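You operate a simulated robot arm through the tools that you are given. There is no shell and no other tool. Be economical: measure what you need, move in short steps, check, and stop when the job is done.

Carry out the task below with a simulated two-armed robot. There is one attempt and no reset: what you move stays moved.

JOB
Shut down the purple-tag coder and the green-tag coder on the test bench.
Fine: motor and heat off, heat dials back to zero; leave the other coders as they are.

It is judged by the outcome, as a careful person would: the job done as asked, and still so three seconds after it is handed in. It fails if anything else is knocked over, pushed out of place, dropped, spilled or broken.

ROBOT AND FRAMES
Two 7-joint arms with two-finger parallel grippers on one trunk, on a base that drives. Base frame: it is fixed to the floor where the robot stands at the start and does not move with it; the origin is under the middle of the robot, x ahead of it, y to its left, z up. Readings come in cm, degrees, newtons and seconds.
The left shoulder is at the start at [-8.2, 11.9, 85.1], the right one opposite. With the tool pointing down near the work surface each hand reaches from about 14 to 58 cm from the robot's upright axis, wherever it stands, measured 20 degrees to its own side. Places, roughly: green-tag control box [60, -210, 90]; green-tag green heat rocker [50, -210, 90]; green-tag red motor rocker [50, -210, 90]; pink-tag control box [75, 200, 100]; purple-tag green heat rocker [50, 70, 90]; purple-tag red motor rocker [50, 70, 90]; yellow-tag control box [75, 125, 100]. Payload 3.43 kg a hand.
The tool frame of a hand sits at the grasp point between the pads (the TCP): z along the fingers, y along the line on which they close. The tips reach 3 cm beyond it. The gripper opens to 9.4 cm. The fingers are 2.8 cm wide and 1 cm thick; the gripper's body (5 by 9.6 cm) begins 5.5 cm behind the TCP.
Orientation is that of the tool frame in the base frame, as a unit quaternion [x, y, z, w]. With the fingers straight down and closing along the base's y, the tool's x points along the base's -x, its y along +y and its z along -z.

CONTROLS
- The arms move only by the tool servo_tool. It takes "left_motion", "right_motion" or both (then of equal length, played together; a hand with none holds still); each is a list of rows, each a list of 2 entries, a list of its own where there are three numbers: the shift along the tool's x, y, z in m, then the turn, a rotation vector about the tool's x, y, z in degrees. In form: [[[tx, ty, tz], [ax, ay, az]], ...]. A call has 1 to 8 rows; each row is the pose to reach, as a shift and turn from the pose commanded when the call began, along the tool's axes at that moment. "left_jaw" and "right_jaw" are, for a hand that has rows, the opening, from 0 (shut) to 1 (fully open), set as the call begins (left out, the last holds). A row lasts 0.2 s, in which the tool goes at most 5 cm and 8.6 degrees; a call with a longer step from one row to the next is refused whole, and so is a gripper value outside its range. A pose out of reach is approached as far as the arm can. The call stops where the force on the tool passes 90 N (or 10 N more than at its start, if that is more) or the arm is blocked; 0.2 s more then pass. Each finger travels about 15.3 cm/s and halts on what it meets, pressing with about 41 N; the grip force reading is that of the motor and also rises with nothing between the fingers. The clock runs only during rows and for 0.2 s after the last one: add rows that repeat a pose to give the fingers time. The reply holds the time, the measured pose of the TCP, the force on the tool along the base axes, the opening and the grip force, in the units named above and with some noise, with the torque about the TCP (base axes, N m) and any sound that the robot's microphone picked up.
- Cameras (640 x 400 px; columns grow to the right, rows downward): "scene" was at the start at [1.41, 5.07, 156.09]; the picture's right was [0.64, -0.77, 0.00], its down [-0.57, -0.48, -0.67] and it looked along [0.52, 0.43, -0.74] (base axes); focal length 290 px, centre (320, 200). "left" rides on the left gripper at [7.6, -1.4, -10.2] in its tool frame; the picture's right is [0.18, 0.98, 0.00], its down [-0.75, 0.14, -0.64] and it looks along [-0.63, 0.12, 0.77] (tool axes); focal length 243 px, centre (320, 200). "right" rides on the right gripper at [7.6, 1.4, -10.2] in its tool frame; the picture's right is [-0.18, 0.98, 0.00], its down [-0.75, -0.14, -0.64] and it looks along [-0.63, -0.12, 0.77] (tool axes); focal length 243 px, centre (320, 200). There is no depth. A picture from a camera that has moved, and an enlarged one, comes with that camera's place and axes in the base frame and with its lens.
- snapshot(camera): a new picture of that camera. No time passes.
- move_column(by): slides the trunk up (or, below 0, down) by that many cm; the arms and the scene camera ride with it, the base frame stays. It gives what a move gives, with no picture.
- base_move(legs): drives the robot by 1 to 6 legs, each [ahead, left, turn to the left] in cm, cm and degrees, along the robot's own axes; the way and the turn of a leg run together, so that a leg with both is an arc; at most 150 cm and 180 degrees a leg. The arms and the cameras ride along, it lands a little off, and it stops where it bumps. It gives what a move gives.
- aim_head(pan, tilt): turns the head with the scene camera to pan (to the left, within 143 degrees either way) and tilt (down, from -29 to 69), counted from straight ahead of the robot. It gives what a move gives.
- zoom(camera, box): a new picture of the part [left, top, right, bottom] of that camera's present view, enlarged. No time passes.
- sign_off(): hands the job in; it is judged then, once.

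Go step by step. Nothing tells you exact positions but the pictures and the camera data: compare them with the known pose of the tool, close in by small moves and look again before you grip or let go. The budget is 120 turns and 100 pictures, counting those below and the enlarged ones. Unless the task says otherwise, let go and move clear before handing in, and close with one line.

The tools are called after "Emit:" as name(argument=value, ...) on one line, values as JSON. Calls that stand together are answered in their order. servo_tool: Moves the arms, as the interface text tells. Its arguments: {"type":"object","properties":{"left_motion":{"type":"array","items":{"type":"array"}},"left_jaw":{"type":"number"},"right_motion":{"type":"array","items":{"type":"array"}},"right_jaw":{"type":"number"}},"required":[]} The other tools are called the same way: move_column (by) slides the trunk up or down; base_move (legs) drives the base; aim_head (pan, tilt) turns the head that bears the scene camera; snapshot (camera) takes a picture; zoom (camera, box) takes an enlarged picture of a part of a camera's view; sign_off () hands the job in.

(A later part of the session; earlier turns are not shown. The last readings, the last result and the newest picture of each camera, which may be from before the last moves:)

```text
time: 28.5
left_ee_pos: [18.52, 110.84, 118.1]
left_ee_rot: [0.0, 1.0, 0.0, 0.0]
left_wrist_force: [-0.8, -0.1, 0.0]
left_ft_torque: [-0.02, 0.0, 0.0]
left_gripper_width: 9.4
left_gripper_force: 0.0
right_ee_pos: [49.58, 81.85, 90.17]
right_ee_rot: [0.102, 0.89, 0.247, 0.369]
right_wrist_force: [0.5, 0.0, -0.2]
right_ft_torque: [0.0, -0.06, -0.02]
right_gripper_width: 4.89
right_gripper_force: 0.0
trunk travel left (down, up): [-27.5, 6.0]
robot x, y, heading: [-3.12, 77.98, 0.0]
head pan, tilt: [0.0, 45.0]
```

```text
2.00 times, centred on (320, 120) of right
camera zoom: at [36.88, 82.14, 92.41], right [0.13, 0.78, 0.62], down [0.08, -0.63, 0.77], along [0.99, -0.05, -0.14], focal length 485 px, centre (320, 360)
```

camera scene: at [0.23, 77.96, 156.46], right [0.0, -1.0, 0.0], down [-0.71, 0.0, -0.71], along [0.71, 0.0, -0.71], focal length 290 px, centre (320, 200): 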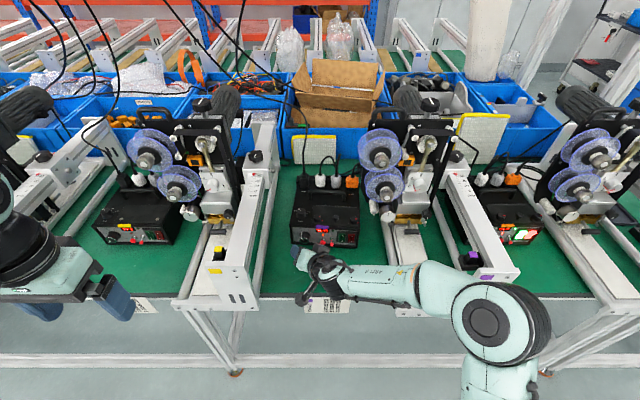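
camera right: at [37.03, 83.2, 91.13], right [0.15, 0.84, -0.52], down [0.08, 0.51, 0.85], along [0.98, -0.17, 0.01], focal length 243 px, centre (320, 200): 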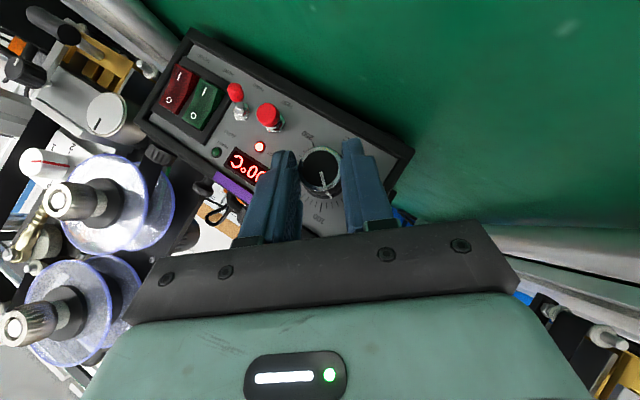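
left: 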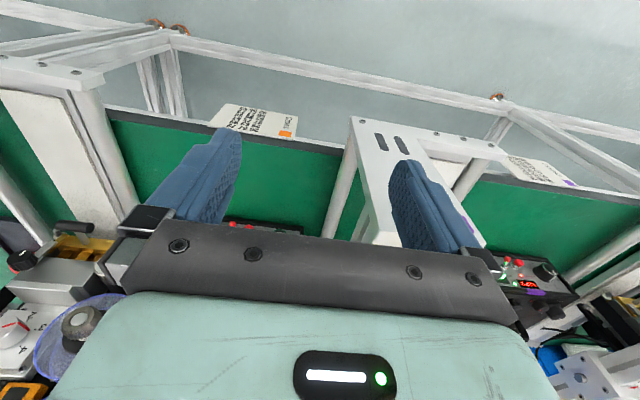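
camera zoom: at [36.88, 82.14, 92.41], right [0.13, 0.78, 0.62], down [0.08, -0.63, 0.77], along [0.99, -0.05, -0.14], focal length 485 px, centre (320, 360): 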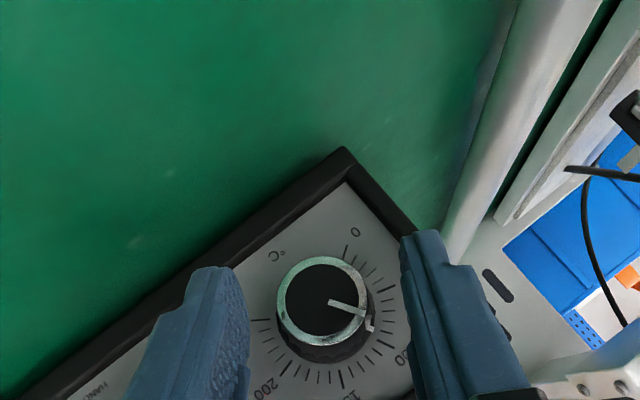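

Centred. Closing and turning 40° counter-clockwise.

Emit:
servo_tool(right_motion=[[[0, 0, 0], [0, 0, 0]], [[0, 0, 0], [0, 0, 0]], [[0, 0, 0], [0, 0, 0]]], right_jaw=0.2)

Emit:
servo_tool(right_motion=[[[0.0001, 0.0016, 0.0001], [5.66, 0, -5.66]], [[0.0003, 0.0032, 0.0003], [11.31, 0, -11.31]], [[0.0007, 0.0048, 0.0007], [16.97, 0, -16.97]], [[0.0012, 0.0062, 0.0012], [22.63, 0, -22.63]], [[0.0019, 0.0076, 0.0019], [28.28, 0, -28.28]]])

Emit:
zoom(camera="right", box=[160, 20, 480, 220])

Emit:
snapshot(camera="scene")

```text
time: 29.3
left_ee_pos: [18.47, 110.77, 118.06]
left_ee_rot: [0.0, 1.0, 0.001, 0.0]
left_wrist_force: [0.9, 0.5, 0.1]
left_ft_torque: [-0.01, 0.0, -0.01]
left_gripper_width: 9.4
left_gripper_force: 0.1
right_ee_pos: [49.63, 81.86, 90.17]
right_ee_rot: [0.103, 0.89, 0.246, 0.369]
right_wrist_force: [0.4, -1.5, -0.5]
right_ft_torque: [-0.01, 0.23, -0.42]
right_gripper_width: 2.85
right_gripper_force: 41.1
trunk travel left (down, up): [-27.5, 6.0]
robot x, y, heading: [-3.17, 78.01, -0.2]
head pan, tilt: [0.0, 45.0]
```

```text
time: 30.5
left_ee_pos: [18.41, 110.73, 118.09]
left_ee_rot: [0.0, 1.0, 0.0, 0.001]
left_wrist_force: [-0.5, 0.4, 0.1]
left_ft_torque: [0.02, 0.01, 0.0]
left_gripper_width: 9.42
left_gripper_force: 0.0
right_ee_pos: [49.46, 82.82, 90.25]
right_ee_rot: [-0.031, 0.921, -0.073, 0.382]
right_wrist_force: [-1.2, -1.6, 0.8]
right_ft_torque: [0.0, 0.29, -0.72]
right_gripper_width: 2.87
right_gripper_force: 41.0
trunk travel left (down, up): [-27.5, 6.0]
robot x, y, heading: [-3.19, 78.07, 0.1]
head pan, tilt: [0.0, 45.0]
```

```text
2.00 times, centred on (320, 120) of right
camera zoom: at [36.84, 84.43, 91.85], right [0.13, 0.99, -0.03], down [0.08, 0.02, 1.0], along [0.99, -0.13, -0.07], focal length 485 px, centre (320, 360)
```

zoom: 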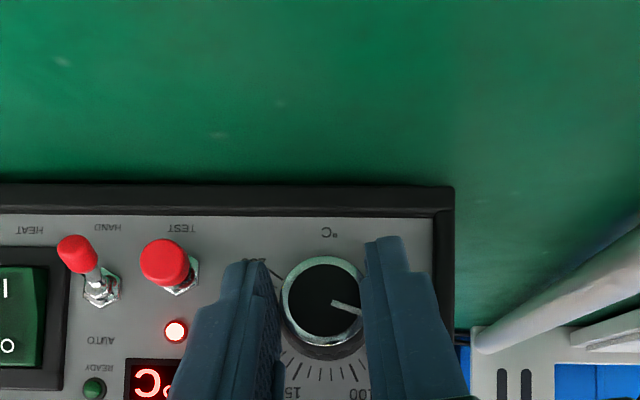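

```text
61 pictures are left
camera scene: at [0.19, 78.01, 156.46], right [0.0, -1.0, 0.0], down [-0.71, 0.0, -0.71], along [0.71, 0.0, -0.71], focal length 290 px, centre (320, 200)
```

scene: 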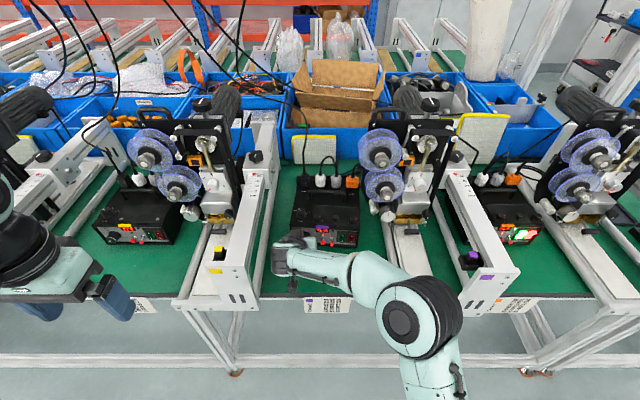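

The pointer turned to about 45. I'm releasing, backing off and re-winding the hand to the right.

Emit:
servo_tool(right_motion=[[[0, 0, 0], [0, 0, 0]], [[0, 0, 0], [0, 0, 0]], [[0.014, 0, -0.014], [0, 0, 0]], [[0.028, 0, -0.028], [0, 0, 0]]], right_jaw=0.52)

Emit:
servo_tool(right_motion=[[[0.0002, -0.0015, 0.0002], [-5.3, 0, 5.3]], [[0.0005, -0.003, 0.0005], [-10.6, 0, 10.6]], [[0.0009, -0.0045, 0.0009], [-15.9, 0, 15.9]], [[0.0014, -0.006, 0.0014], [-21.2, 0, 21.2]], [[0.002, -0.0075, 0.002], [-26.5, 0, 26.5]], [[0.0027, -0.009, 0.0027], [-31.8, 0, 31.8]], [[0.0033, -0.01, 0.0033], [-37, 0, 37]]])

Emit:
zoom(camera="right", box=[160, 20, 480, 220])

```text
time: 31.5
left_ee_pos: [18.5, 110.73, 118.01]
left_ee_rot: [0.0, 1.0, 0.0, 0.0]
left_wrist_force: [0.4, -0.2, 0.0]
left_ft_torque: [0.0, 0.01, 0.02]
left_gripper_width: 9.4
left_gripper_force: 0.1
right_ee_pos: [45.63, 82.81, 90.2]
right_ee_rot: [-0.031, 0.921, -0.073, 0.381]
right_wrist_force: [0.0, 0.3, -0.7]
right_ft_torque: [0.0, 0.01, 0.03]
right_gripper_width: 4.9
right_gripper_force: 0.1
trunk travel left (down, up): [-27.5, 6.0]
robot x, y, heading: [-3.18, 77.94, 0.1]
head pan, tilt: [0.0, 45.0]
```

```text
time: 33.1
left_ee_pos: [18.49, 110.72, 118.04]
left_ee_rot: [0.0, 1.0, 0.0, 0.0]
left_wrist_force: [0.1, -0.9, -0.4]
left_ft_torque: [0.04, -0.02, -0.02]
left_gripper_width: 9.4
left_gripper_force: 0.0
right_ee_pos: [45.68, 81.59, 89.92]
right_ee_rot: [0.141, 0.858, 0.342, 0.356]
right_wrist_force: [-0.5, 0.4, 0.9]
right_ft_torque: [0.0, -0.02, 0.04]
right_gripper_width: 4.89
right_gripper_force: 0.2
trunk travel left (down, up): [-27.5, 6.0]
robot x, y, heading: [-3.07, 78.02, -0.0]
head pan, tilt: [0.0, 45.0]
```

```text
2.00 times, centred on (320, 120) of right
camera zoom: at [32.94, 81.33, 92.28], right [0.13, 0.62, 0.77], down [0.08, -0.78, 0.62], along [0.99, -0.02, -0.15], focal length 485 px, centre (320, 360)
```

zoom: 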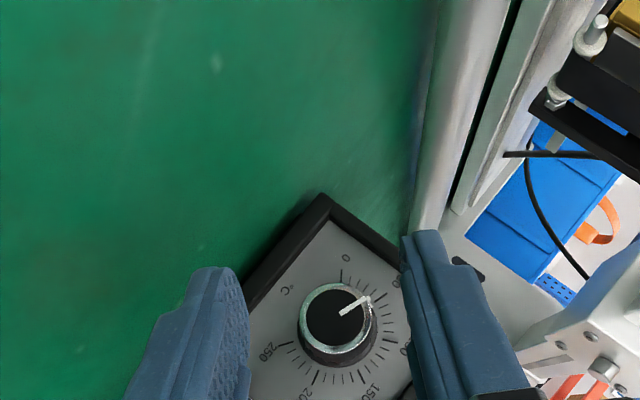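

About 40° remain to zero. I'm advancing, gripping and turning 40°.

Emit:
servo_tool(right_motion=[[[-0.014, 0.0, 0.014], [0, 0, 0]], [[-0.024, 0.0, 0.024], [0, 0, 0]], [[-0.0275, 0.0005, 0.0275], [0, 0, 0]]])

Emit:
servo_tool(right_motion=[[[0, 0, 0], [0, 0, 0]], [[0, 0, 0], [0, 0, 0]], [[0, 0, 0], [0, 0, 0]]], right_jaw=0.2)

Emit:
servo_tool(right_motion=[[[0.0001, 0.0016, 0.0001], [5.66, 0, -5.66]], [[0.0003, 0.0032, 0.0003], [11.31, 0, -11.31]], [[0.0007, 0.0048, 0.0007], [16.97, 0, -16.97]], [[0.0012, 0.0062, 0.0012], [22.63, 0, -22.63]], [[0.0019, 0.0076, 0.0019], [28.28, 0, -28.28]]])

Emit:
zoom(camera="right", box=[160, 20, 480, 220])

```text
time: 33.9
left_ee_pos: [18.51, 110.74, 118.01]
left_ee_rot: [0.0, 1.0, 0.0, 0.0]
left_wrist_force: [-0.5, 0.2, 1.0]
left_ft_torque: [0.02, 0.0, 0.0]
left_gripper_width: 9.4
left_gripper_force: 0.0
right_ee_pos: [49.51, 81.65, 90.13]
right_ee_rot: [0.141, 0.859, 0.341, 0.355]
right_wrist_force: [-0.5, 0.0, 0.0]
right_ft_torque: [0.01, 0.0, -0.01]
right_gripper_width: 4.91
right_gripper_force: 0.1
trunk travel left (down, up): [-27.5, 6.0]
robot x, y, heading: [-3.21, 78.09, -0.2]
head pan, tilt: [0.0, 45.0]
```

```text
time: 34.7
left_ee_pos: [18.48, 110.74, 117.94]
left_ee_rot: [-0.001, 1.0, 0.0, 0.001]
left_wrist_force: [1.0, -1.1, 0.8]
left_ft_torque: [0.0, -0.02, 0.02]
left_gripper_width: 9.4
left_gripper_force: 0.1
right_ee_pos: [49.5, 81.67, 89.99]
right_ee_rot: [0.142, 0.859, 0.34, 0.356]
right_wrist_force: [1.0, -2.2, 0.4]
right_ft_torque: [-0.05, 0.19, -0.46]
right_gripper_width: 2.82
right_gripper_force: 40.8
trunk travel left (down, up): [-27.5, 6.0]
robot x, y, heading: [-3.31, 78.14, -0.2]
head pan, tilt: [0.0, 45.0]
```

```text
time: 35.9
left_ee_pos: [18.42, 110.67, 118.1]
left_ee_rot: [0.0, 1.0, 0.0, 0.001]
left_wrist_force: [-0.1, 0.0, -0.7]
left_ft_torque: [0.0, 0.01, -0.02]
left_gripper_width: 9.4
left_gripper_force: 0.1
right_ee_pos: [49.48, 82.45, 90.34]
right_ee_rot: [0.01, 0.923, 0.026, 0.383]
right_wrist_force: [0.4, -0.4, 4.0]
right_ft_torque: [0.0, 0.25, -0.59]
right_gripper_width: 2.89
right_gripper_force: 40.8
trunk travel left (down, up): [-27.5, 6.0]
robot x, y, heading: [-3.34, 78.3, 0.2]
head pan, tilt: [0.0, 45.0]
```

```text
2.00 times, centred on (320, 120) of right
camera zoom: at [36.78, 83.79, 92.26], right [0.13, 0.97, 0.18], down [0.08, -0.2, 0.98], along [0.99, -0.11, -0.1], focal length 485 px, centre (320, 360)
```

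zoom: 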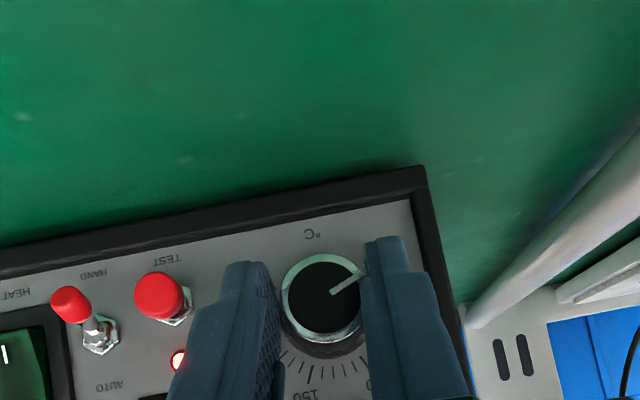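

Turned. I'll release, back off well clear, and read the pointer.

Emit:
servo_tool(right_motion=[[[0, 0, 0], [0, 0, 0]], [[0, 0, 0], [0, 0, 0]], [[0.014, 0, -0.014], [0, 0, 0]], [[0.028, 0, -0.028], [0, 0, 0]], [[0.05, 0, -0.05], [0, 0, 0]]], right_jaw=0.52)

Emit:
zoom(camera="right", box=[240, 60, 400, 160])

Emit:
zoom(camera="scene", box=[265, 195, 361, 255])

```text
time: 37.1
left_ee_pos: [18.4, 110.84, 118.11]
left_ee_rot: [0.0, 1.0, 0.0, 0.0]
left_wrist_force: [0.8, 0.2, 0.6]
left_ft_torque: [-0.03, 0.03, -0.02]
left_gripper_width: 9.41
left_gripper_force: 0.1
right_ee_pos: [42.24, 82.48, 90.46]
right_ee_rot: [0.012, 0.923, 0.026, 0.383]
right_wrist_force: [0.2, 0.6, 0.5]
right_ft_torque: [0.01, -0.05, -0.02]
right_gripper_width: 4.9
right_gripper_force: 0.0
trunk travel left (down, up): [-27.5, 6.0]
robot x, y, heading: [-3.69, 78.31, 0.3]
head pan, tilt: [0.0, 45.0]
```

```text
4.00 times, centred on (320, 110) of right
camera zoom: at [29.6, 83.78, 92.23], right [0.13, 0.97, 0.19], down [0.08, -0.2, 0.98], along [0.99, -0.11, -0.1], focal length 970 px, centre (320, 560)
```

zoom: 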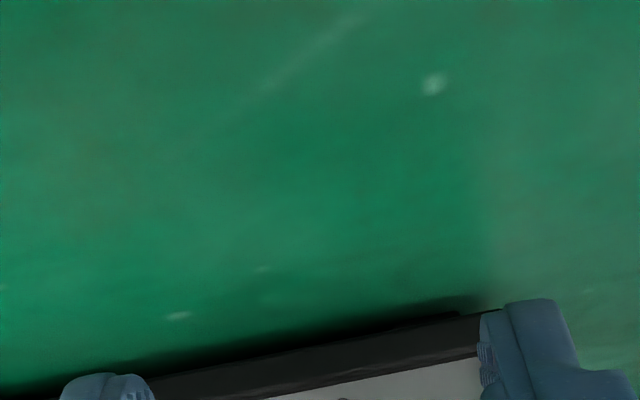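

```text
6.67 times, centred on (313, 225) of scene
camera zoom: at [0.13, 78.0, 156.46], right [0.0, -1.0, 0.0], down [-0.71, 0.0, -0.71], along [0.71, 0.0, -0.71], focal length 1936 px, centre (367, 33)
```

zoom: 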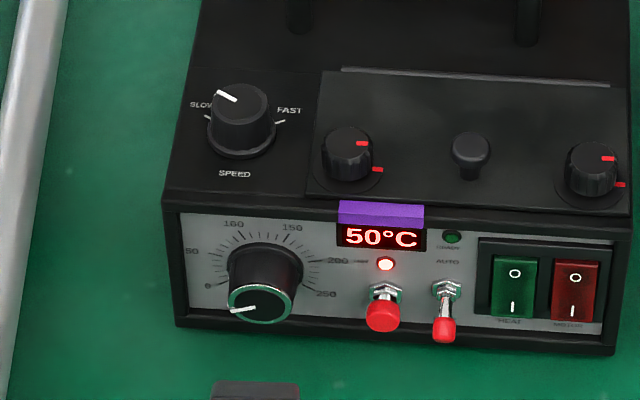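

It's close to zero; I need a better view of the pointer against the zero tick.

Emit:
zoom(camera="right", box=[264, 130, 392, 210])

Emit:
zoom(camera="scene", box=[289, 225, 321, 245])

```text
5.00 times, centred on (328, 170) of right
camera zoom: at [29.6, 83.78, 92.23], right [0.13, 0.97, 0.19], down [0.08, -0.2, 0.98], along [0.99, -0.11, -0.1], focal length 1213 px, centre (280, 350)
```

zoom: 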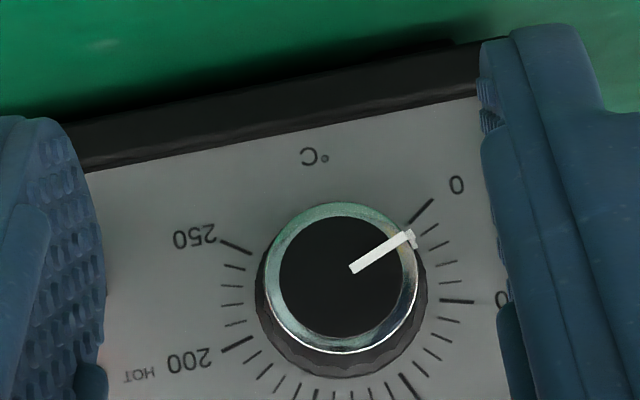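

```text
16.00 times, centred on (305, 235) of scene
camera zoom: at [0.13, 78.0, 156.46], right [0.0, -1.0, 0.0], down [-0.71, 0.0, -0.71], along [0.71, 0.0, -0.71], focal length 4647 px, centre (560, -360)
```

zoom: 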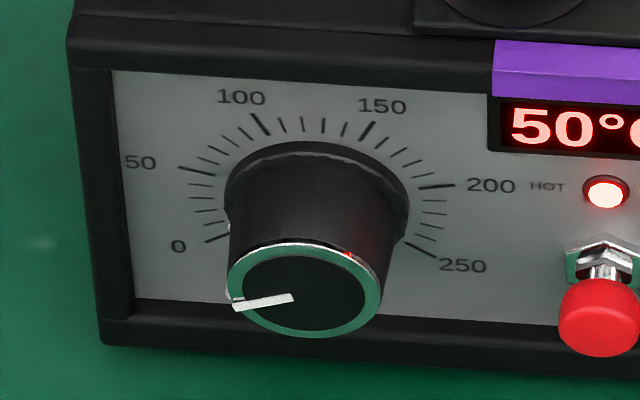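

It still needs about 18° more (it reads roughly 18). One more short stroke: wind the hand back, advance, grip and turn.

Emit:
servo_tool(right_motion=[[[0.0001, -0.0017, 0.0001], [-5.66, 0, 5.66]], [[0.0003, -0.0033, 0.0003], [-11.31, 0, 11.31]], [[-0.0137, -0.0033, 0.0143], [-11.31, 0, 11.31]], [[-0.0277, -0.0033, 0.0283], [-11.31, 0, 11.31]], [[-0.0417, -0.0033, 0.0423], [-11.31, 0, 11.31]], [[-0.0497, -0.0033, 0.0503], [-11.31, 0, 11.31]]])

Emit:
zoom(camera="right", box=[160, 20, 480, 220])

```text
time: 38.5
left_ee_pos: [18.47, 110.8, 118.0]
left_ee_rot: [-0.001, 1.0, 0.0, 0.0]
left_wrist_force: [0.2, 0.5, 0.3]
left_ft_torque: [0.01, -0.02, -0.02]
left_gripper_width: 9.42
left_gripper_force: 0.0
right_ee_pos: [49.49, 82.12, 90.24]
right_ee_rot: [0.063, 0.911, 0.156, 0.377]
right_wrist_force: [0.3, 0.2, 0.0]
right_ft_torque: [-0.01, 0.01, 0.03]
right_gripper_width: 4.92
right_gripper_force: 0.1
trunk travel left (down, up): [-27.5, 6.0]
robot x, y, heading: [-3.38, 77.84, -0.1]
head pan, tilt: [0.0, 45.0]
```

```text
2.00 times, centred on (320, 120) of right
camera zoom: at [36.82, 82.83, 92.39], right [0.13, 0.88, 0.45], down [0.08, -0.46, 0.88], along [0.99, -0.08, -0.13], focal length 485 px, centre (320, 360)
```

zoom: 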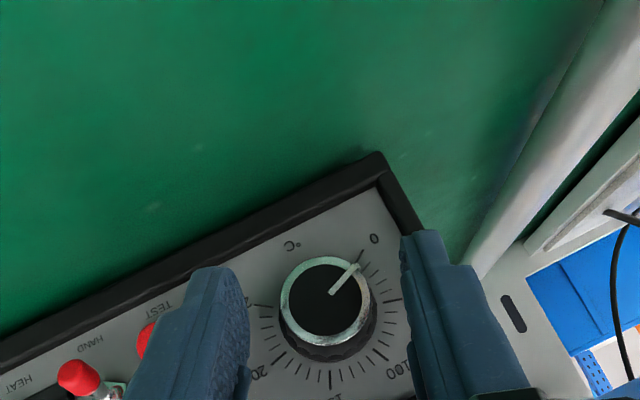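

Centred again. Grip, turn 18°, release, and back off.

Emit:
servo_tool(right_motion=[[[0, 0, 0], [0, 0, 0]], [[0, 0, 0], [0, 0, 0]], [[0, 0, 0], [0, 0, 0]], [[0.0001, 0.0017, 0.0001], [5.66, 0, -5.66]], [[0.0003, 0.0033, 0.0003], [11.31, 0, -11.31]], [[0.0004, 0.0037, 0.0004], [12.7, 0, -12.7]]], right_jaw=0.2)

Emit:
servo_tool(right_motion=[[[0, 0, 0], [0, 0, 0]], [[0, 0, 0], [0, 0, 0]], [[0.014, 0, -0.014], [0, 0, 0]], [[0.028, 0, -0.028], [0, 0, 0]], [[0.05, 0, -0.05], [0, 0, 0]]], right_jaw=0.52)

Emit:
zoom(camera="right", box=[264, 130, 392, 210])

Emit:
zoom(camera="scene", box=[265, 195, 361, 255])

```text
time: 39.9
left_ee_pos: [18.49, 110.76, 118.05]
left_ee_rot: [-0.001, 1.0, 0.0, 0.001]
left_wrist_force: [-0.4, -0.3, -0.2]
left_ft_torque: [0.0, 0.01, 0.02]
left_gripper_width: 9.41
left_gripper_force: 0.1
right_ee_pos: [49.43, 82.51, 90.38]
right_ee_rot: [0.003, 0.924, 0.011, 0.383]
right_wrist_force: [0.7, 3.6, 3.5]
right_ft_torque: [0.52, 0.37, -0.32]
right_gripper_width: 2.84
right_gripper_force: 40.5
trunk travel left (down, up): [-27.5, 6.0]
robot x, y, heading: [-3.15, 78.1, 0.1]
head pan, tilt: [0.0, 45.0]
```

```text
time: 41.1
left_ee_pos: [18.54, 110.86, 118.0]
left_ee_rot: [0.0, 1.0, -0.001, 0.001]
left_wrist_force: [0.3, 0.9, -0.5]
left_ft_torque: [0.01, 0.0, -0.01]
left_gripper_width: 9.39
left_gripper_force: 0.1
right_ee_pos: [42.28, 82.54, 90.18]
right_ee_rot: [0.004, 0.924, 0.01, 0.383]
right_wrist_force: [0.2, -0.2, -0.2]
right_ft_torque: [0.01, -0.03, 0.02]
right_gripper_width: 4.87
right_gripper_force: 0.1
trunk travel left (down, up): [-27.5, 6.0]
robot x, y, heading: [-3.21, 77.74, 0.1]
head pan, tilt: [0.0, 45.0]
```

```text
5.00 times, centred on (328, 170) of right
camera zoom: at [29.61, 83.83, 92.07], right [0.13, 0.98, 0.15], down [0.08, -0.16, 0.98], along [0.99, -0.12, -0.1], focal length 1213 px, centre (280, 350)
```

zoom: 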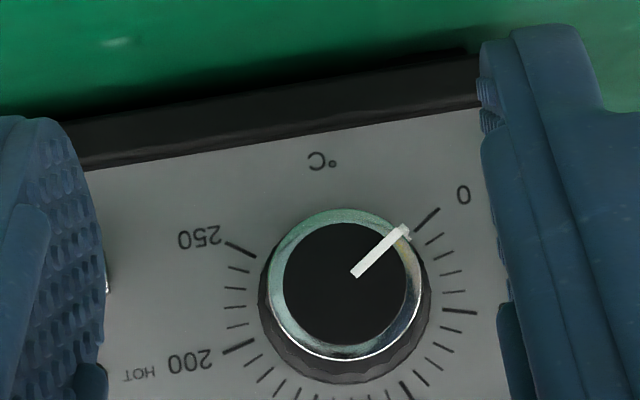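

```text
6.67 times, centred on (313, 225) of scene
camera zoom: at [0.13, 78.0, 156.46], right [0.0, -1.0, 0.0], down [-0.71, 0.0, -0.71], along [0.71, 0.0, -0.71], focal length 1936 px, centre (367, 33)
```

zoom: 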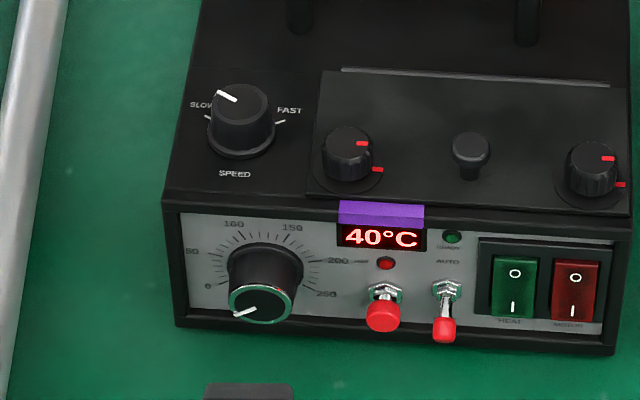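

The dial is at zero and both rockers are off. Now I'll straighten the box: its right front corner is about 1.5 cm too near. With closed fingers I'll go to in front of its upper right lip (y≈68, z≈92.4).

Emit:
servo_tool(right_motion=[[[-0.01, -0.035, 0.0], [0, 0, 0]], [[-0.023, -0.07, -0.023], [0, 0, 0]], [[-0.036, -0.107, -0.01], [0, 0, 0]], [[-0.05, -0.145, 0.002], [0, 0, 0]]], right_jaw=0)

Emit:
servo_tool(right_motion=[[[-0.0106, 0, 0.0106], [0, 0, 0]]])

Emit:
zoom(camera="right", box=[160, 20, 480, 220])

Emit:
zoom(camera="scene", box=[265, 195, 361, 255])

```text
time: 42.1
left_ee_pos: [18.57, 110.8, 118.1]
left_ee_rot: [0.0, 1.0, 0.0, -0.001]
left_wrist_force: [0.4, -0.9, -0.4]
left_ft_torque: [0.03, 0.02, 0.0]
left_gripper_width: 9.4
left_gripper_force: 0.0
right_ee_pos: [46.3, 67.89, 93.46]
right_ee_rot: [0.004, 0.924, 0.011, 0.382]
right_wrist_force: [-0.6, 0.1, 0.1]
right_ft_torque: [-0.01, -0.05, 0.0]
right_gripper_width: 0.02
right_gripper_force: 33.4
trunk travel left (down, up): [-27.5, 6.0]
robot x, y, heading: [-3.36, 77.88, 0.0]
head pan, tilt: [0.0, 45.0]
```

```text
time: 42.5
left_ee_pos: [18.47, 110.73, 118.07]
left_ee_rot: [0.0, 1.0, 0.0, 0.001]
left_wrist_force: [0.3, 0.9, 0.0]
left_ft_torque: [0.0, 0.05, -0.03]
left_gripper_width: 9.41
left_gripper_force: 0.0
right_ee_pos: [47.86, 67.77, 93.39]
right_ee_rot: [0.004, 0.924, 0.011, 0.383]
right_wrist_force: [-0.7, -0.1, 0.0]
right_ft_torque: [0.01, 0.02, 0.01]
right_gripper_width: 0.0
right_gripper_force: 32.5
trunk travel left (down, up): [-27.5, 6.0]
robot x, y, heading: [-2.87, 78.01, 0.2]
head pan, tilt: [0.0, 45.0]
```

```text
2.00 times, centred on (320, 120) of right
camera zoom: at [35.03, 69.21, 95.26], right [0.13, 0.98, 0.15], down [0.08, -0.16, 0.98], along [0.99, -0.12, -0.1], focal length 485 px, centre (320, 360)
```

zoom: 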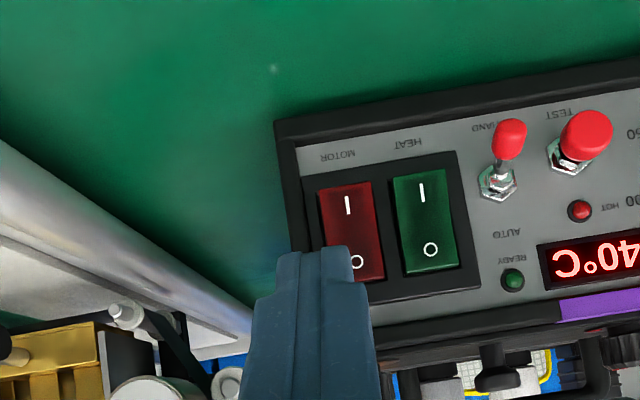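

```text
6.67 times, centred on (313, 225) of scene
camera zoom: at [0.28, 77.97, 156.46], right [0.0, -1.0, 0.0], down [-0.71, 0.0, -0.71], along [0.71, 0.0, -0.71], focal length 1936 px, centre (367, 33)
```

zoom: 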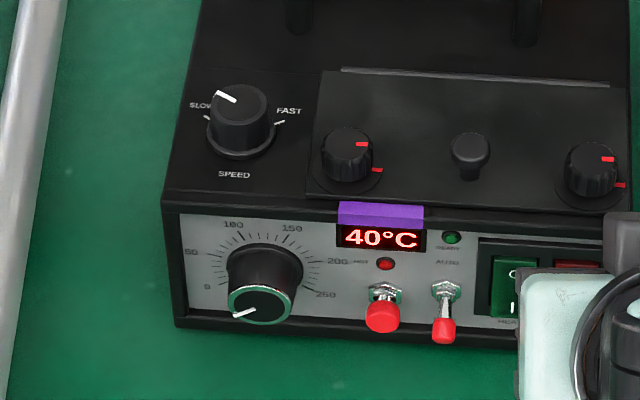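

In place. Pushing slowly in +x by about 1.4 cm, then checking.

Emit:
servo_tool(right_motion=[[[-0.0035, 0, 0.0035], [0, 0, 0]], [[-0.006, 0, 0.006], [0, 0, 0]], [[-0.008, 0, 0.008], [0, 0, 0]], [[-0.01, 0, 0.01], [0, 0, 0]]])

Emit:
zoom(camera="scene", box=[265, 195, 361, 255])

```text
time: 43.5
left_ee_pos: [18.48, 110.74, 118.06]
left_ee_rot: [0.001, 1.0, 0.001, 0.0]
left_wrist_force: [-0.5, 0.9, 0.3]
left_ft_torque: [0.02, -0.02, 0.0]
left_gripper_width: 9.38
left_gripper_force: 0.0
right_ee_pos: [48.87, 67.73, 93.43]
right_ee_rot: [0.005, 0.924, 0.01, 0.383]
right_wrist_force: [-12.1, -3.3, 1.0]
right_ft_torque: [-0.02, 0.16, -0.23]
right_gripper_width: 0.0
right_gripper_force: 33.1
trunk travel left (down, up): [-27.5, 6.0]
robot x, y, heading: [-3.59, 78.05, -0.1]
head pan, tilt: [0.0, 45.0]
```

```text
6.67 times, centred on (313, 225) of scene
camera zoom: at [0.03, 77.94, 156.46], right [0.0, -1.0, 0.0], down [-0.71, 0.0, -0.71], along [0.71, 0.0, -0.71], focal length 1936 px, centre (367, 33)
```

zoom: 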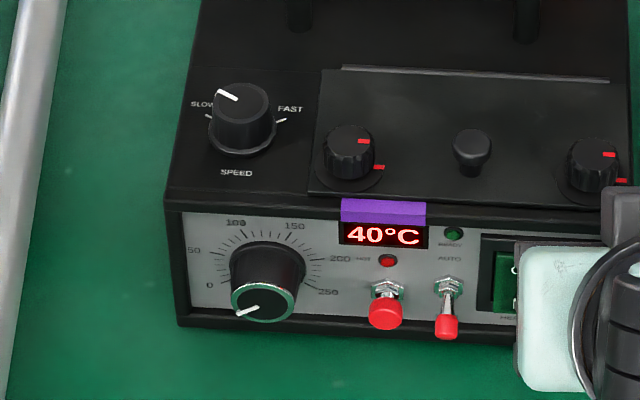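

Contact at about 12 N, and the box is beginning to turn back. I'll push about 1 cm more.

Emit:
servo_tool(right_motion=[[[-0.002, 0, 0.002], [0, 0, 0]], [[-0.004, 0, 0.004], [0, 0, 0]], [[-0.006, 0, 0.006], [0, 0, 0]], [[-0.0075, 0, 0.0075], [0, 0, 0]]])

Emit:
zoom(camera="scene", box=[265, 195, 361, 255])

```text
time: 44.5
left_ee_pos: [18.26, 110.63, 118.1]
left_ee_rot: [0.001, 1.0, 0.001, 0.0]
left_wrist_force: [-0.8, -0.4, 0.5]
left_ft_torque: [-0.01, 0.0, 0.03]
left_gripper_width: 9.4
left_gripper_force: 0.0
right_ee_pos: [49.91, 67.59, 93.4]
right_ee_rot: [0.006, 0.924, 0.008, 0.383]
right_wrist_force: [-20.3, -14.3, 1.9]
right_ft_torque: [-0.23, 0.16, -0.62]
right_gripper_width: 0.0
right_gripper_force: 33.2
trunk travel left (down, up): [-27.5, 6.0]
robot x, y, heading: [-3.12, 78.02, 0.3]
head pan, tilt: [0.0, 45.0]
```

```text
6.67 times, centred on (313, 225) of scene
camera zoom: at [-0.11, 77.77, 156.47], right [0.0, -1.0, 0.0], down [-0.71, 0.0, -0.71], along [0.71, 0.0, -0.71], focal length 1936 px, centre (367, 33)
```

zoom: 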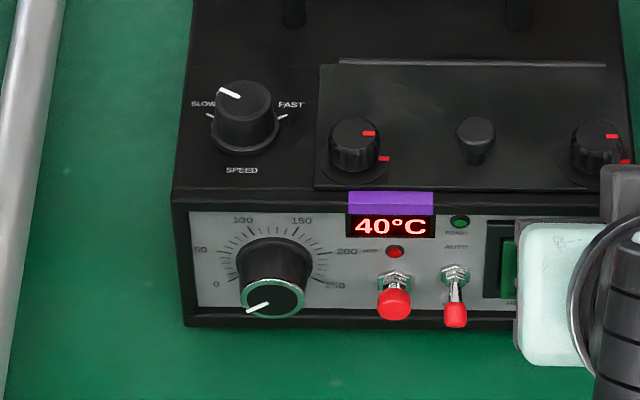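

It looks square now. I'm backing away and comparing with the original view.

Emit:
servo_tool(right_motion=[[[0.02, 0, -0.02], [0, 0, 0]], [[0.045, 0, -0.045], [0, 0, 0]], [[0.045, 0, -0.09], [0, 0, 0]], [[0.045, -0.04, -0.12], [0, 0, 0]]])

Emit:
zoom(camera="scene", box=[265, 195, 361, 255])

Emit:
snapshot(camera="scene")

```text
time: 45.5
left_ee_pos: [18.33, 110.64, 118.07]
left_ee_rot: [0.0, 1.0, 0.001, 0.001]
left_wrist_force: [-0.1, 0.7, -0.5]
left_ft_torque: [0.03, 0.01, 0.01]
left_gripper_width: 9.4
left_gripper_force: 0.1
right_ee_pos: [38.34, 63.72, 98.61]
right_ee_rot: [0.005, 0.924, 0.011, 0.382]
right_wrist_force: [-0.3, 0.1, -0.1]
right_ft_torque: [0.01, -0.01, 0.0]
right_gripper_width: 0.01
right_gripper_force: 33.2
trunk travel left (down, up): [-27.5, 6.0]
robot x, y, heading: [-3.23, 78.28, 0.2]
head pan, tilt: [0.0, 45.0]
```

```text
6.67 times, centred on (313, 225) of scene
camera zoom: at [0.09, 77.84, 156.46], right [0.0, -1.0, 0.0], down [-0.71, 0.0, -0.71], along [0.71, 0.0, -0.71], focal length 1936 px, centre (367, 33)
```

zoom: 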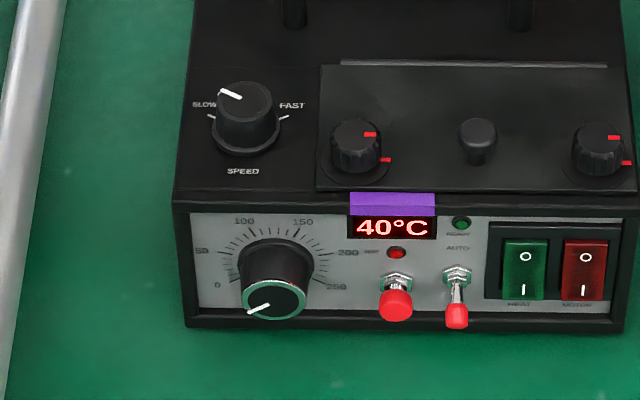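

```text
46 pictures are left
camera scene: at [0.09, 77.84, 156.46], right [0.0, -1.0, 0.0], down [-0.71, 0.0, -0.71], along [0.71, 0.0, -0.71], focal length 290 px, centre (320, 200)
```

scene: 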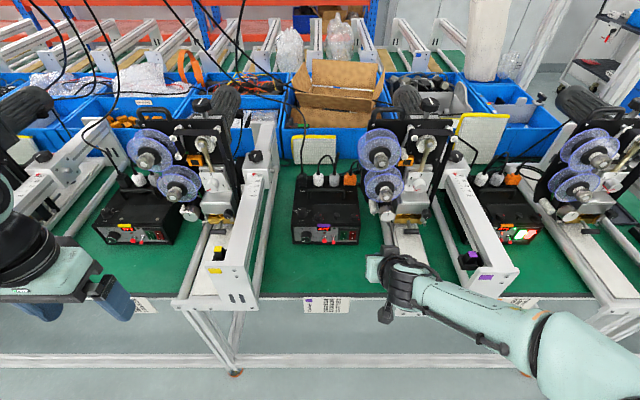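

The box is back within a few millimetres of its original place, and everything else looks undisturbed. Now for the green-tag coder: I'll back off and look to the right before driving.

Emit:
base_move(legs=[[-28, 0, 0]])

Emit:
aim_head(pan=-75, tilt=30)

Emit:
snapshot(camera="scene")

```text
time: 47.4
left_ee_pos: [-9.55, 110.81, 117.98]
left_ee_rot: [0.001, 1.0, 0.001, 0.0]
left_wrist_force: [-0.1, 0.6, 0.7]
left_ft_torque: [0.04, 0.01, 0.0]
left_gripper_width: 9.39
left_gripper_force: 0.0
right_ee_pos: [10.46, 63.8, 98.71]
right_ee_rot: [0.004, 0.924, 0.011, 0.383]
right_wrist_force: [-0.4, -0.3, 0.0]
right_ft_torque: [-0.06, 0.02, -0.02]
right_gripper_width: 0.0
right_gripper_force: 32.8
trunk travel left (down, up): [-27.5, 6.0]
robot x, y, heading: [-31.32, 78.3, -0.1]
head pan, tilt: [0.0, 45.0]
```

```text
time: 48.9
left_ee_pos: [-9.45, 110.78, 118.05]
left_ee_rot: [0.0, 1.0, 0.0, 0.0]
left_wrist_force: [0.1, -0.5, -0.8]
left_ft_torque: [0.0, 0.03, -0.02]
left_gripper_width: 9.39
left_gripper_force: 0.1
right_ee_pos: [10.36, 63.65, 98.63]
right_ee_rot: [0.005, 0.924, 0.011, 0.383]
right_wrist_force: [-0.7, -0.8, -1.1]
right_ft_torque: [-0.03, 0.02, 0.0]
right_gripper_width: 0.01
right_gripper_force: 32.8
trunk travel left (down, up): [-27.5, 6.0]
robot x, y, heading: [-31.29, 78.22, -0.1]
head pan, tilt: [-75.0, 30.0]
```

```text
45 pictures are left
camera scene: at [-33.68, 69.28, 158.72], right [-0.97, -0.26, 0.0], down [-0.13, 0.48, -0.87], along [0.22, -0.84, -0.5], focal length 290 px, centre (320, 200)
```

scene: 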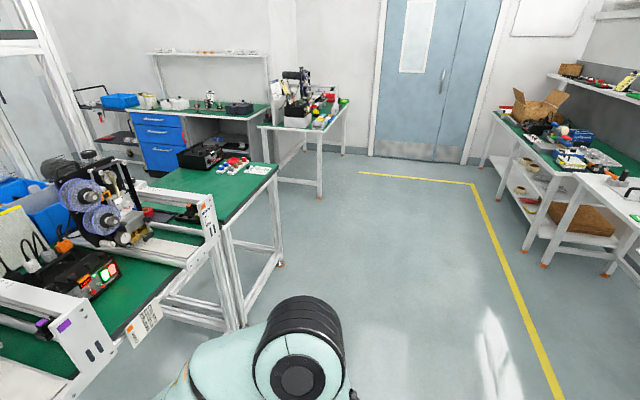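

The aisle is clear. There's a separate bench further right with a coder on it; I'll zoom in.

Emit:
zoom(camera="scene", box=[160, 50, 368, 180])

```text
3.08 times, centred on (264, 115) of scene
camera zoom: at [-33.68, 69.28, 158.72], right [-0.97, -0.26, 0.0], down [-0.13, 0.48, -0.87], along [0.22, -0.84, -0.5], focal length 894 px, centre (492, 462)
```

zoom: 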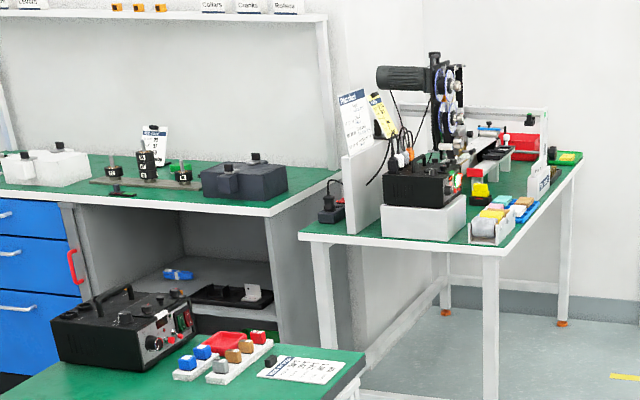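

The far bench carries a coder whose panel faces the aisle, like the others. I'll drive along the aisle to it in two legs and look.

Emit:
base_move(legs=[[0, -140, 0], [0, -110, 0]])

Emit:
aim_head(pan=-15, tilt=40)

Emit:
snapshot(camera="scene")

```text
time: 70.9
left_ee_pos: [-10.71, -139.59, 118.04]
left_ee_rot: [0.008, 1.0, 0.0, 0.0]
left_wrist_force: [0.0, 0.6, -0.7]
left_ft_torque: [0.01, -0.02, -0.01]
left_gripper_width: 9.41
left_gripper_force: 0.0
right_ee_pos: [8.47, -187.01, 98.56]
right_ee_rot: [0.012, 0.924, 0.008, 0.382]
right_wrist_force: [1.4, 0.3, -0.1]
right_ft_torque: [-0.01, 0.01, -0.01]
right_gripper_width: 0.0
right_gripper_force: 32.4
trunk travel left (down, up): [-27.5, 6.0]
robot x, y, heading: [-33.09, -171.74, -1.1]
head pan, tilt: [-75.0, 30.0]
```

```text
time: 72.2
left_ee_pos: [-10.74, -139.5, 117.97]
left_ee_rot: [0.008, 1.0, 0.0, 0.0]
left_wrist_force: [0.1, -0.7, 0.0]
left_ft_torque: [-0.02, -0.02, 0.03]
left_gripper_width: 9.39
left_gripper_force: 0.1
right_ee_pos: [8.52, -186.94, 98.57]
right_ee_rot: [0.012, 0.924, 0.008, 0.382]
right_wrist_force: [1.2, -0.7, 0.2]
right_ft_torque: [0.02, -0.01, 0.0]
right_gripper_width: 0.0
right_gripper_force: 33.5
trunk travel left (down, up): [-27.5, 6.0]
robot x, y, heading: [-33.25, -171.93, -0.8]
head pan, tilt: [-15.0, 40.0]
```

```text
43 pictures are left
camera scene: at [-29.52, -174.23, 157.19], right [-0.28, -0.96, 0.0], down [-0.62, 0.18, -0.77], along [0.74, -0.21, -0.64], focal length 290 px, centre (320, 200)
```

scene: 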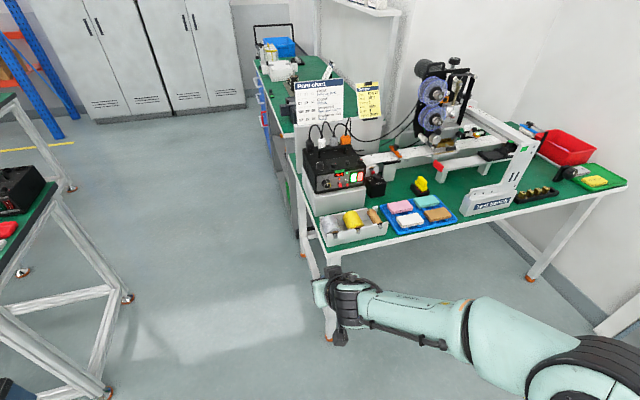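

Emit:
zoom(camera="scene", box=[280, 110, 440, 210])

Emit:
zoom(camera="scene", box=[300, 150, 380, 200])

```text
4.00 times, centred on (360, 160) of scene
camera zoom: at [-29.52, -174.23, 157.19], right [-0.28, -0.96, 0.0], down [-0.62, 0.18, -0.77], along [0.74, -0.21, -0.64], focal length 1162 px, centre (160, 360)
```

zoom: 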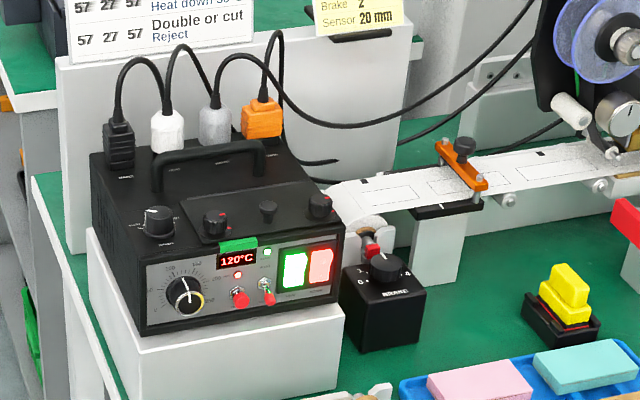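

```text
8.00 times, centred on (340, 175) of scene
camera zoom: at [-29.52, -174.23, 157.19], right [-0.28, -0.96, 0.0], down [-0.62, 0.18, -0.77], along [0.74, -0.21, -0.64], focal length 2324 px, centre (160, 400)
```

zoom: 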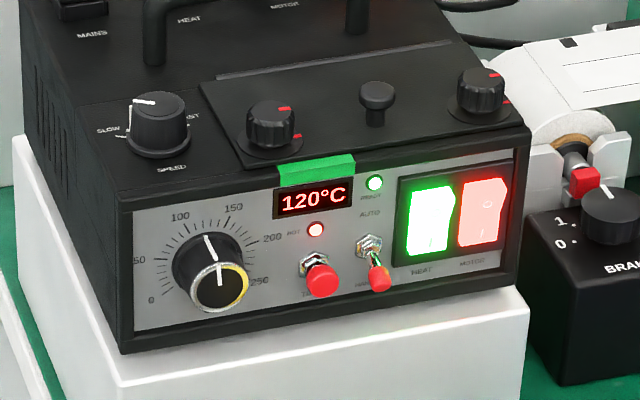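

There are cards above this coder; I'll read them in case they matter.

Emit:
zoom(camera="scene", box=[285, 70, 397, 140])

```text
5.71 times, centred on (341, 105) of scene
camera zoom: at [-29.52, -174.23, 157.19], right [-0.28, -0.96, 0.0], down [-0.62, 0.18, -0.77], along [0.74, -0.21, -0.64], focal length 1660 px, centre (200, 743)
```

zoom: 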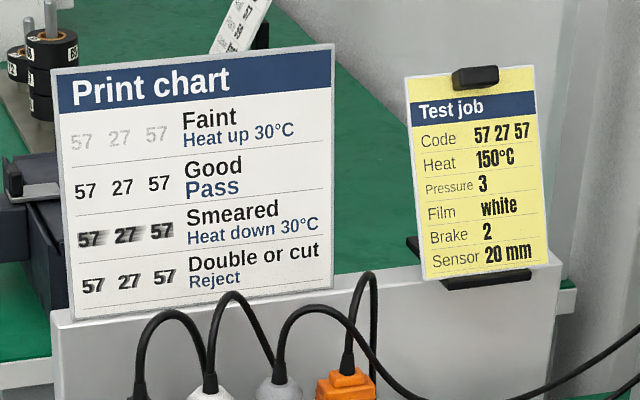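

The cards aren't relevant. The green-tag box sits on a riser: heat rocker at about (52, -210.4, 94), motor y≈-213, dial (52, -199.7, 94). I'll raise the trunk 5 cm, line up laterally, and move in to the same relative stance.

Emit:
move_column(by=5)

Emit:
base_move(legs=[[0, -32, 0.9], [10, 0, 0]])

Emit:
aim_head(pan=0, tilt=45)

Emit:
snapshot(camera="scene")

Emit:
snapshot(camera="right")

```text
time: 73.1
left_ee_pos: [-10.75, -139.6, 123.06]
left_ee_rot: [0.009, 1.0, 0.0, 0.0]
left_wrist_force: [-0.1, 0.2, -0.4]
left_ft_torque: [0.01, -0.07, 0.01]
left_gripper_width: 9.41
left_gripper_force: 0.1
right_ee_pos: [8.39, -186.94, 103.68]
right_ee_rot: [0.013, 0.924, 0.007, 0.383]
right_wrist_force: [-0.2, 0.3, -0.4]
right_ft_torque: [0.0, -0.03, 0.03]
right_gripper_width: 0.01
right_gripper_force: 32.7
trunk travel left (down, up): [-32.5, 1.0]
robot x, y, heading: [-32.99, -171.6, -0.9]
head pan, tilt: [-15.0, 40.0]
```

```text
time: 77.2
left_ee_pos: [-1.66, -171.1, 123.04]
left_ee_rot: [-0.002, 1.0, 0.0, 0.0]
left_wrist_force: [0.8, 0.4, 1.0]
left_ft_torque: [-0.02, 0.01, -0.01]
left_gripper_width: 9.4
left_gripper_force: 0.1
right_ee_pos: [18.55, -218.08, 103.55]
right_ee_rot: [0.003, 0.924, 0.012, 0.383]
right_wrist_force: [1.2, 0.4, 0.3]
right_ft_torque: [0.01, 0.0, 0.02]
right_gripper_width: 0.0
right_gripper_force: 33.1
trunk travel left (down, up): [-32.5, 1.0]
robot x, y, heading: [-23.49, -203.72, 0.2]
head pan, tilt: [-15.0, 40.0]
```

```text
time: 78.0
left_ee_pos: [-1.63, -171.03, 123.11]
left_ee_rot: [-0.002, 1.0, 0.0, 0.0]
left_wrist_force: [0.0, 0.2, 0.1]
left_ft_torque: [0.02, 0.01, 0.02]
left_gripper_width: 9.38
left_gripper_force: 0.0
right_ee_pos: [18.55, -218.18, 103.69]
right_ee_rot: [0.003, 0.924, 0.012, 0.383]
right_wrist_force: [-0.1, 0.0, 0.4]
right_ft_torque: [0.02, -0.02, 0.0]
right_gripper_width: 0.0
right_gripper_force: 33.2
trunk travel left (down, up): [-32.5, 1.0]
robot x, y, heading: [-23.17, -204.0, 0.2]
head pan, tilt: [0.0, 45.0]
```

```text
39 pictures are left
camera scene: at [-19.87, -203.99, 161.89], right [0.0, -1.0, 0.0], down [-0.71, 0.0, -0.71], along [0.71, 0.0, -0.71], focal length 290 px, centre (320, 200)
```

scene: 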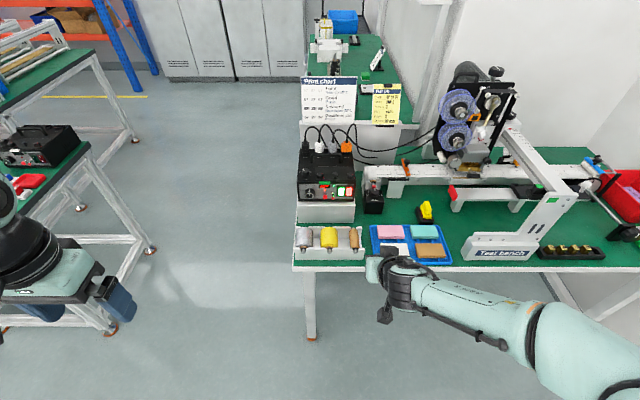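

```text
38 pictures are left
camera right: at [5.87, -216.75, 105.45], right [0.13, 0.98, 0.15], down [0.08, -0.16, 0.98], along [0.99, -0.11, -0.1], focal length 243 px, centre (320, 200)
```

right: 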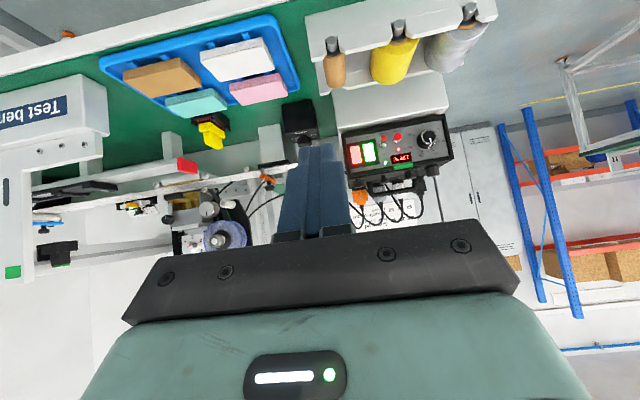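

Good alignment. I'll zoom in from the scene camera for precise positions.

Emit:
zoom(camera="scene", box=[285, 165, 365, 215])

Emit:
zoom(camera="right", box=[330, 105, 458, 185])

```text
8.00 times, centred on (325, 190) of scene
camera zoom: at [-19.87, -203.99, 161.89], right [0.0, -1.0, 0.0], down [-0.71, 0.0, -0.71], along [0.71, 0.0, -0.71], focal length 2324 px, centre (280, 280)
```

zoom: 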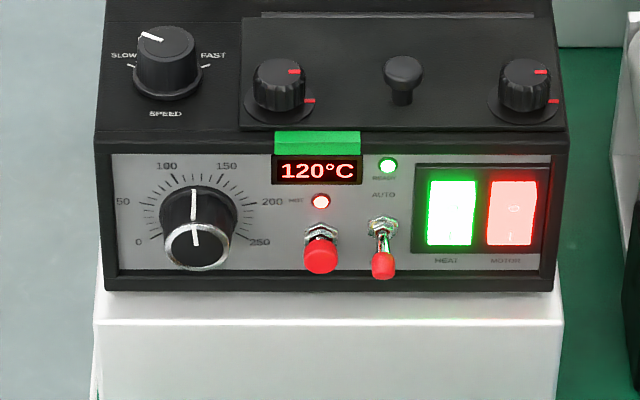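

```text
5.00 times, centred on (394, 145) of right
camera zoom: at [5.87, -216.75, 105.45], right [0.13, 0.98, 0.15], down [0.08, -0.16, 0.98], along [0.99, -0.11, -0.1], focal length 1213 px, centre (-50, 475)
```

zoom: 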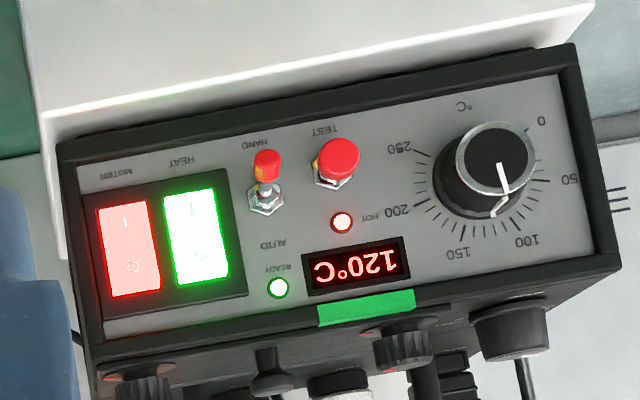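

Refined: panel x≈52.4, heat rocker (y -211.2, z 93.5), motor y -213.9, dial y -200.5. I'm driving in 16 cm.

Emit:
base_move(legs=[[16, 0, 0]])

Emit:
snapshot(camera="right")

```text
time: 79.4
left_ee_pos: [14.2, -171.05, 122.91]
left_ee_rot: [-0.001, 1.0, 0.001, 0.0]
left_wrist_force: [0.5, 0.4, -0.3]
left_ft_torque: [0.0, 0.01, -0.01]
left_gripper_width: 9.4
left_gripper_force: 0.1
right_ee_pos: [34.33, -217.97, 103.62]
right_ee_rot: [0.002, 0.924, 0.012, 0.382]
right_wrist_force: [-1.0, 0.4, -0.1]
right_ft_torque: [-0.01, -0.04, 0.01]
right_gripper_width: 0.0
right_gripper_force: 33.1
trunk travel left (down, up): [-32.5, 1.0]
robot x, y, heading: [-7.48, -203.86, -0.1]
head pan, tilt: [0.0, 45.0]
```

```text
35 pictures are left
camera right: at [21.69, -216.68, 105.42], right [0.13, 0.98, 0.15], down [0.08, -0.16, 0.98], along [0.99, -0.11, -0.1], focal length 243 px, centre (320, 200)
```

right: 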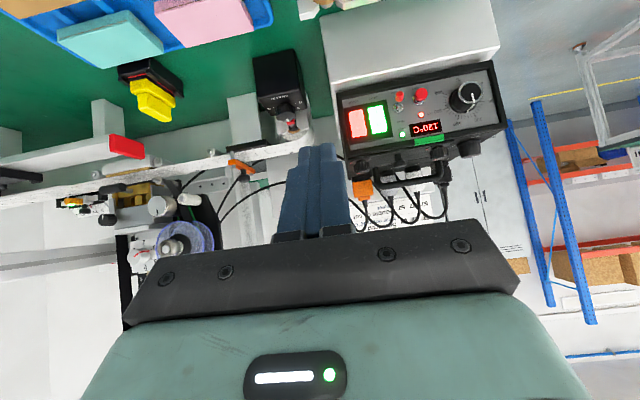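

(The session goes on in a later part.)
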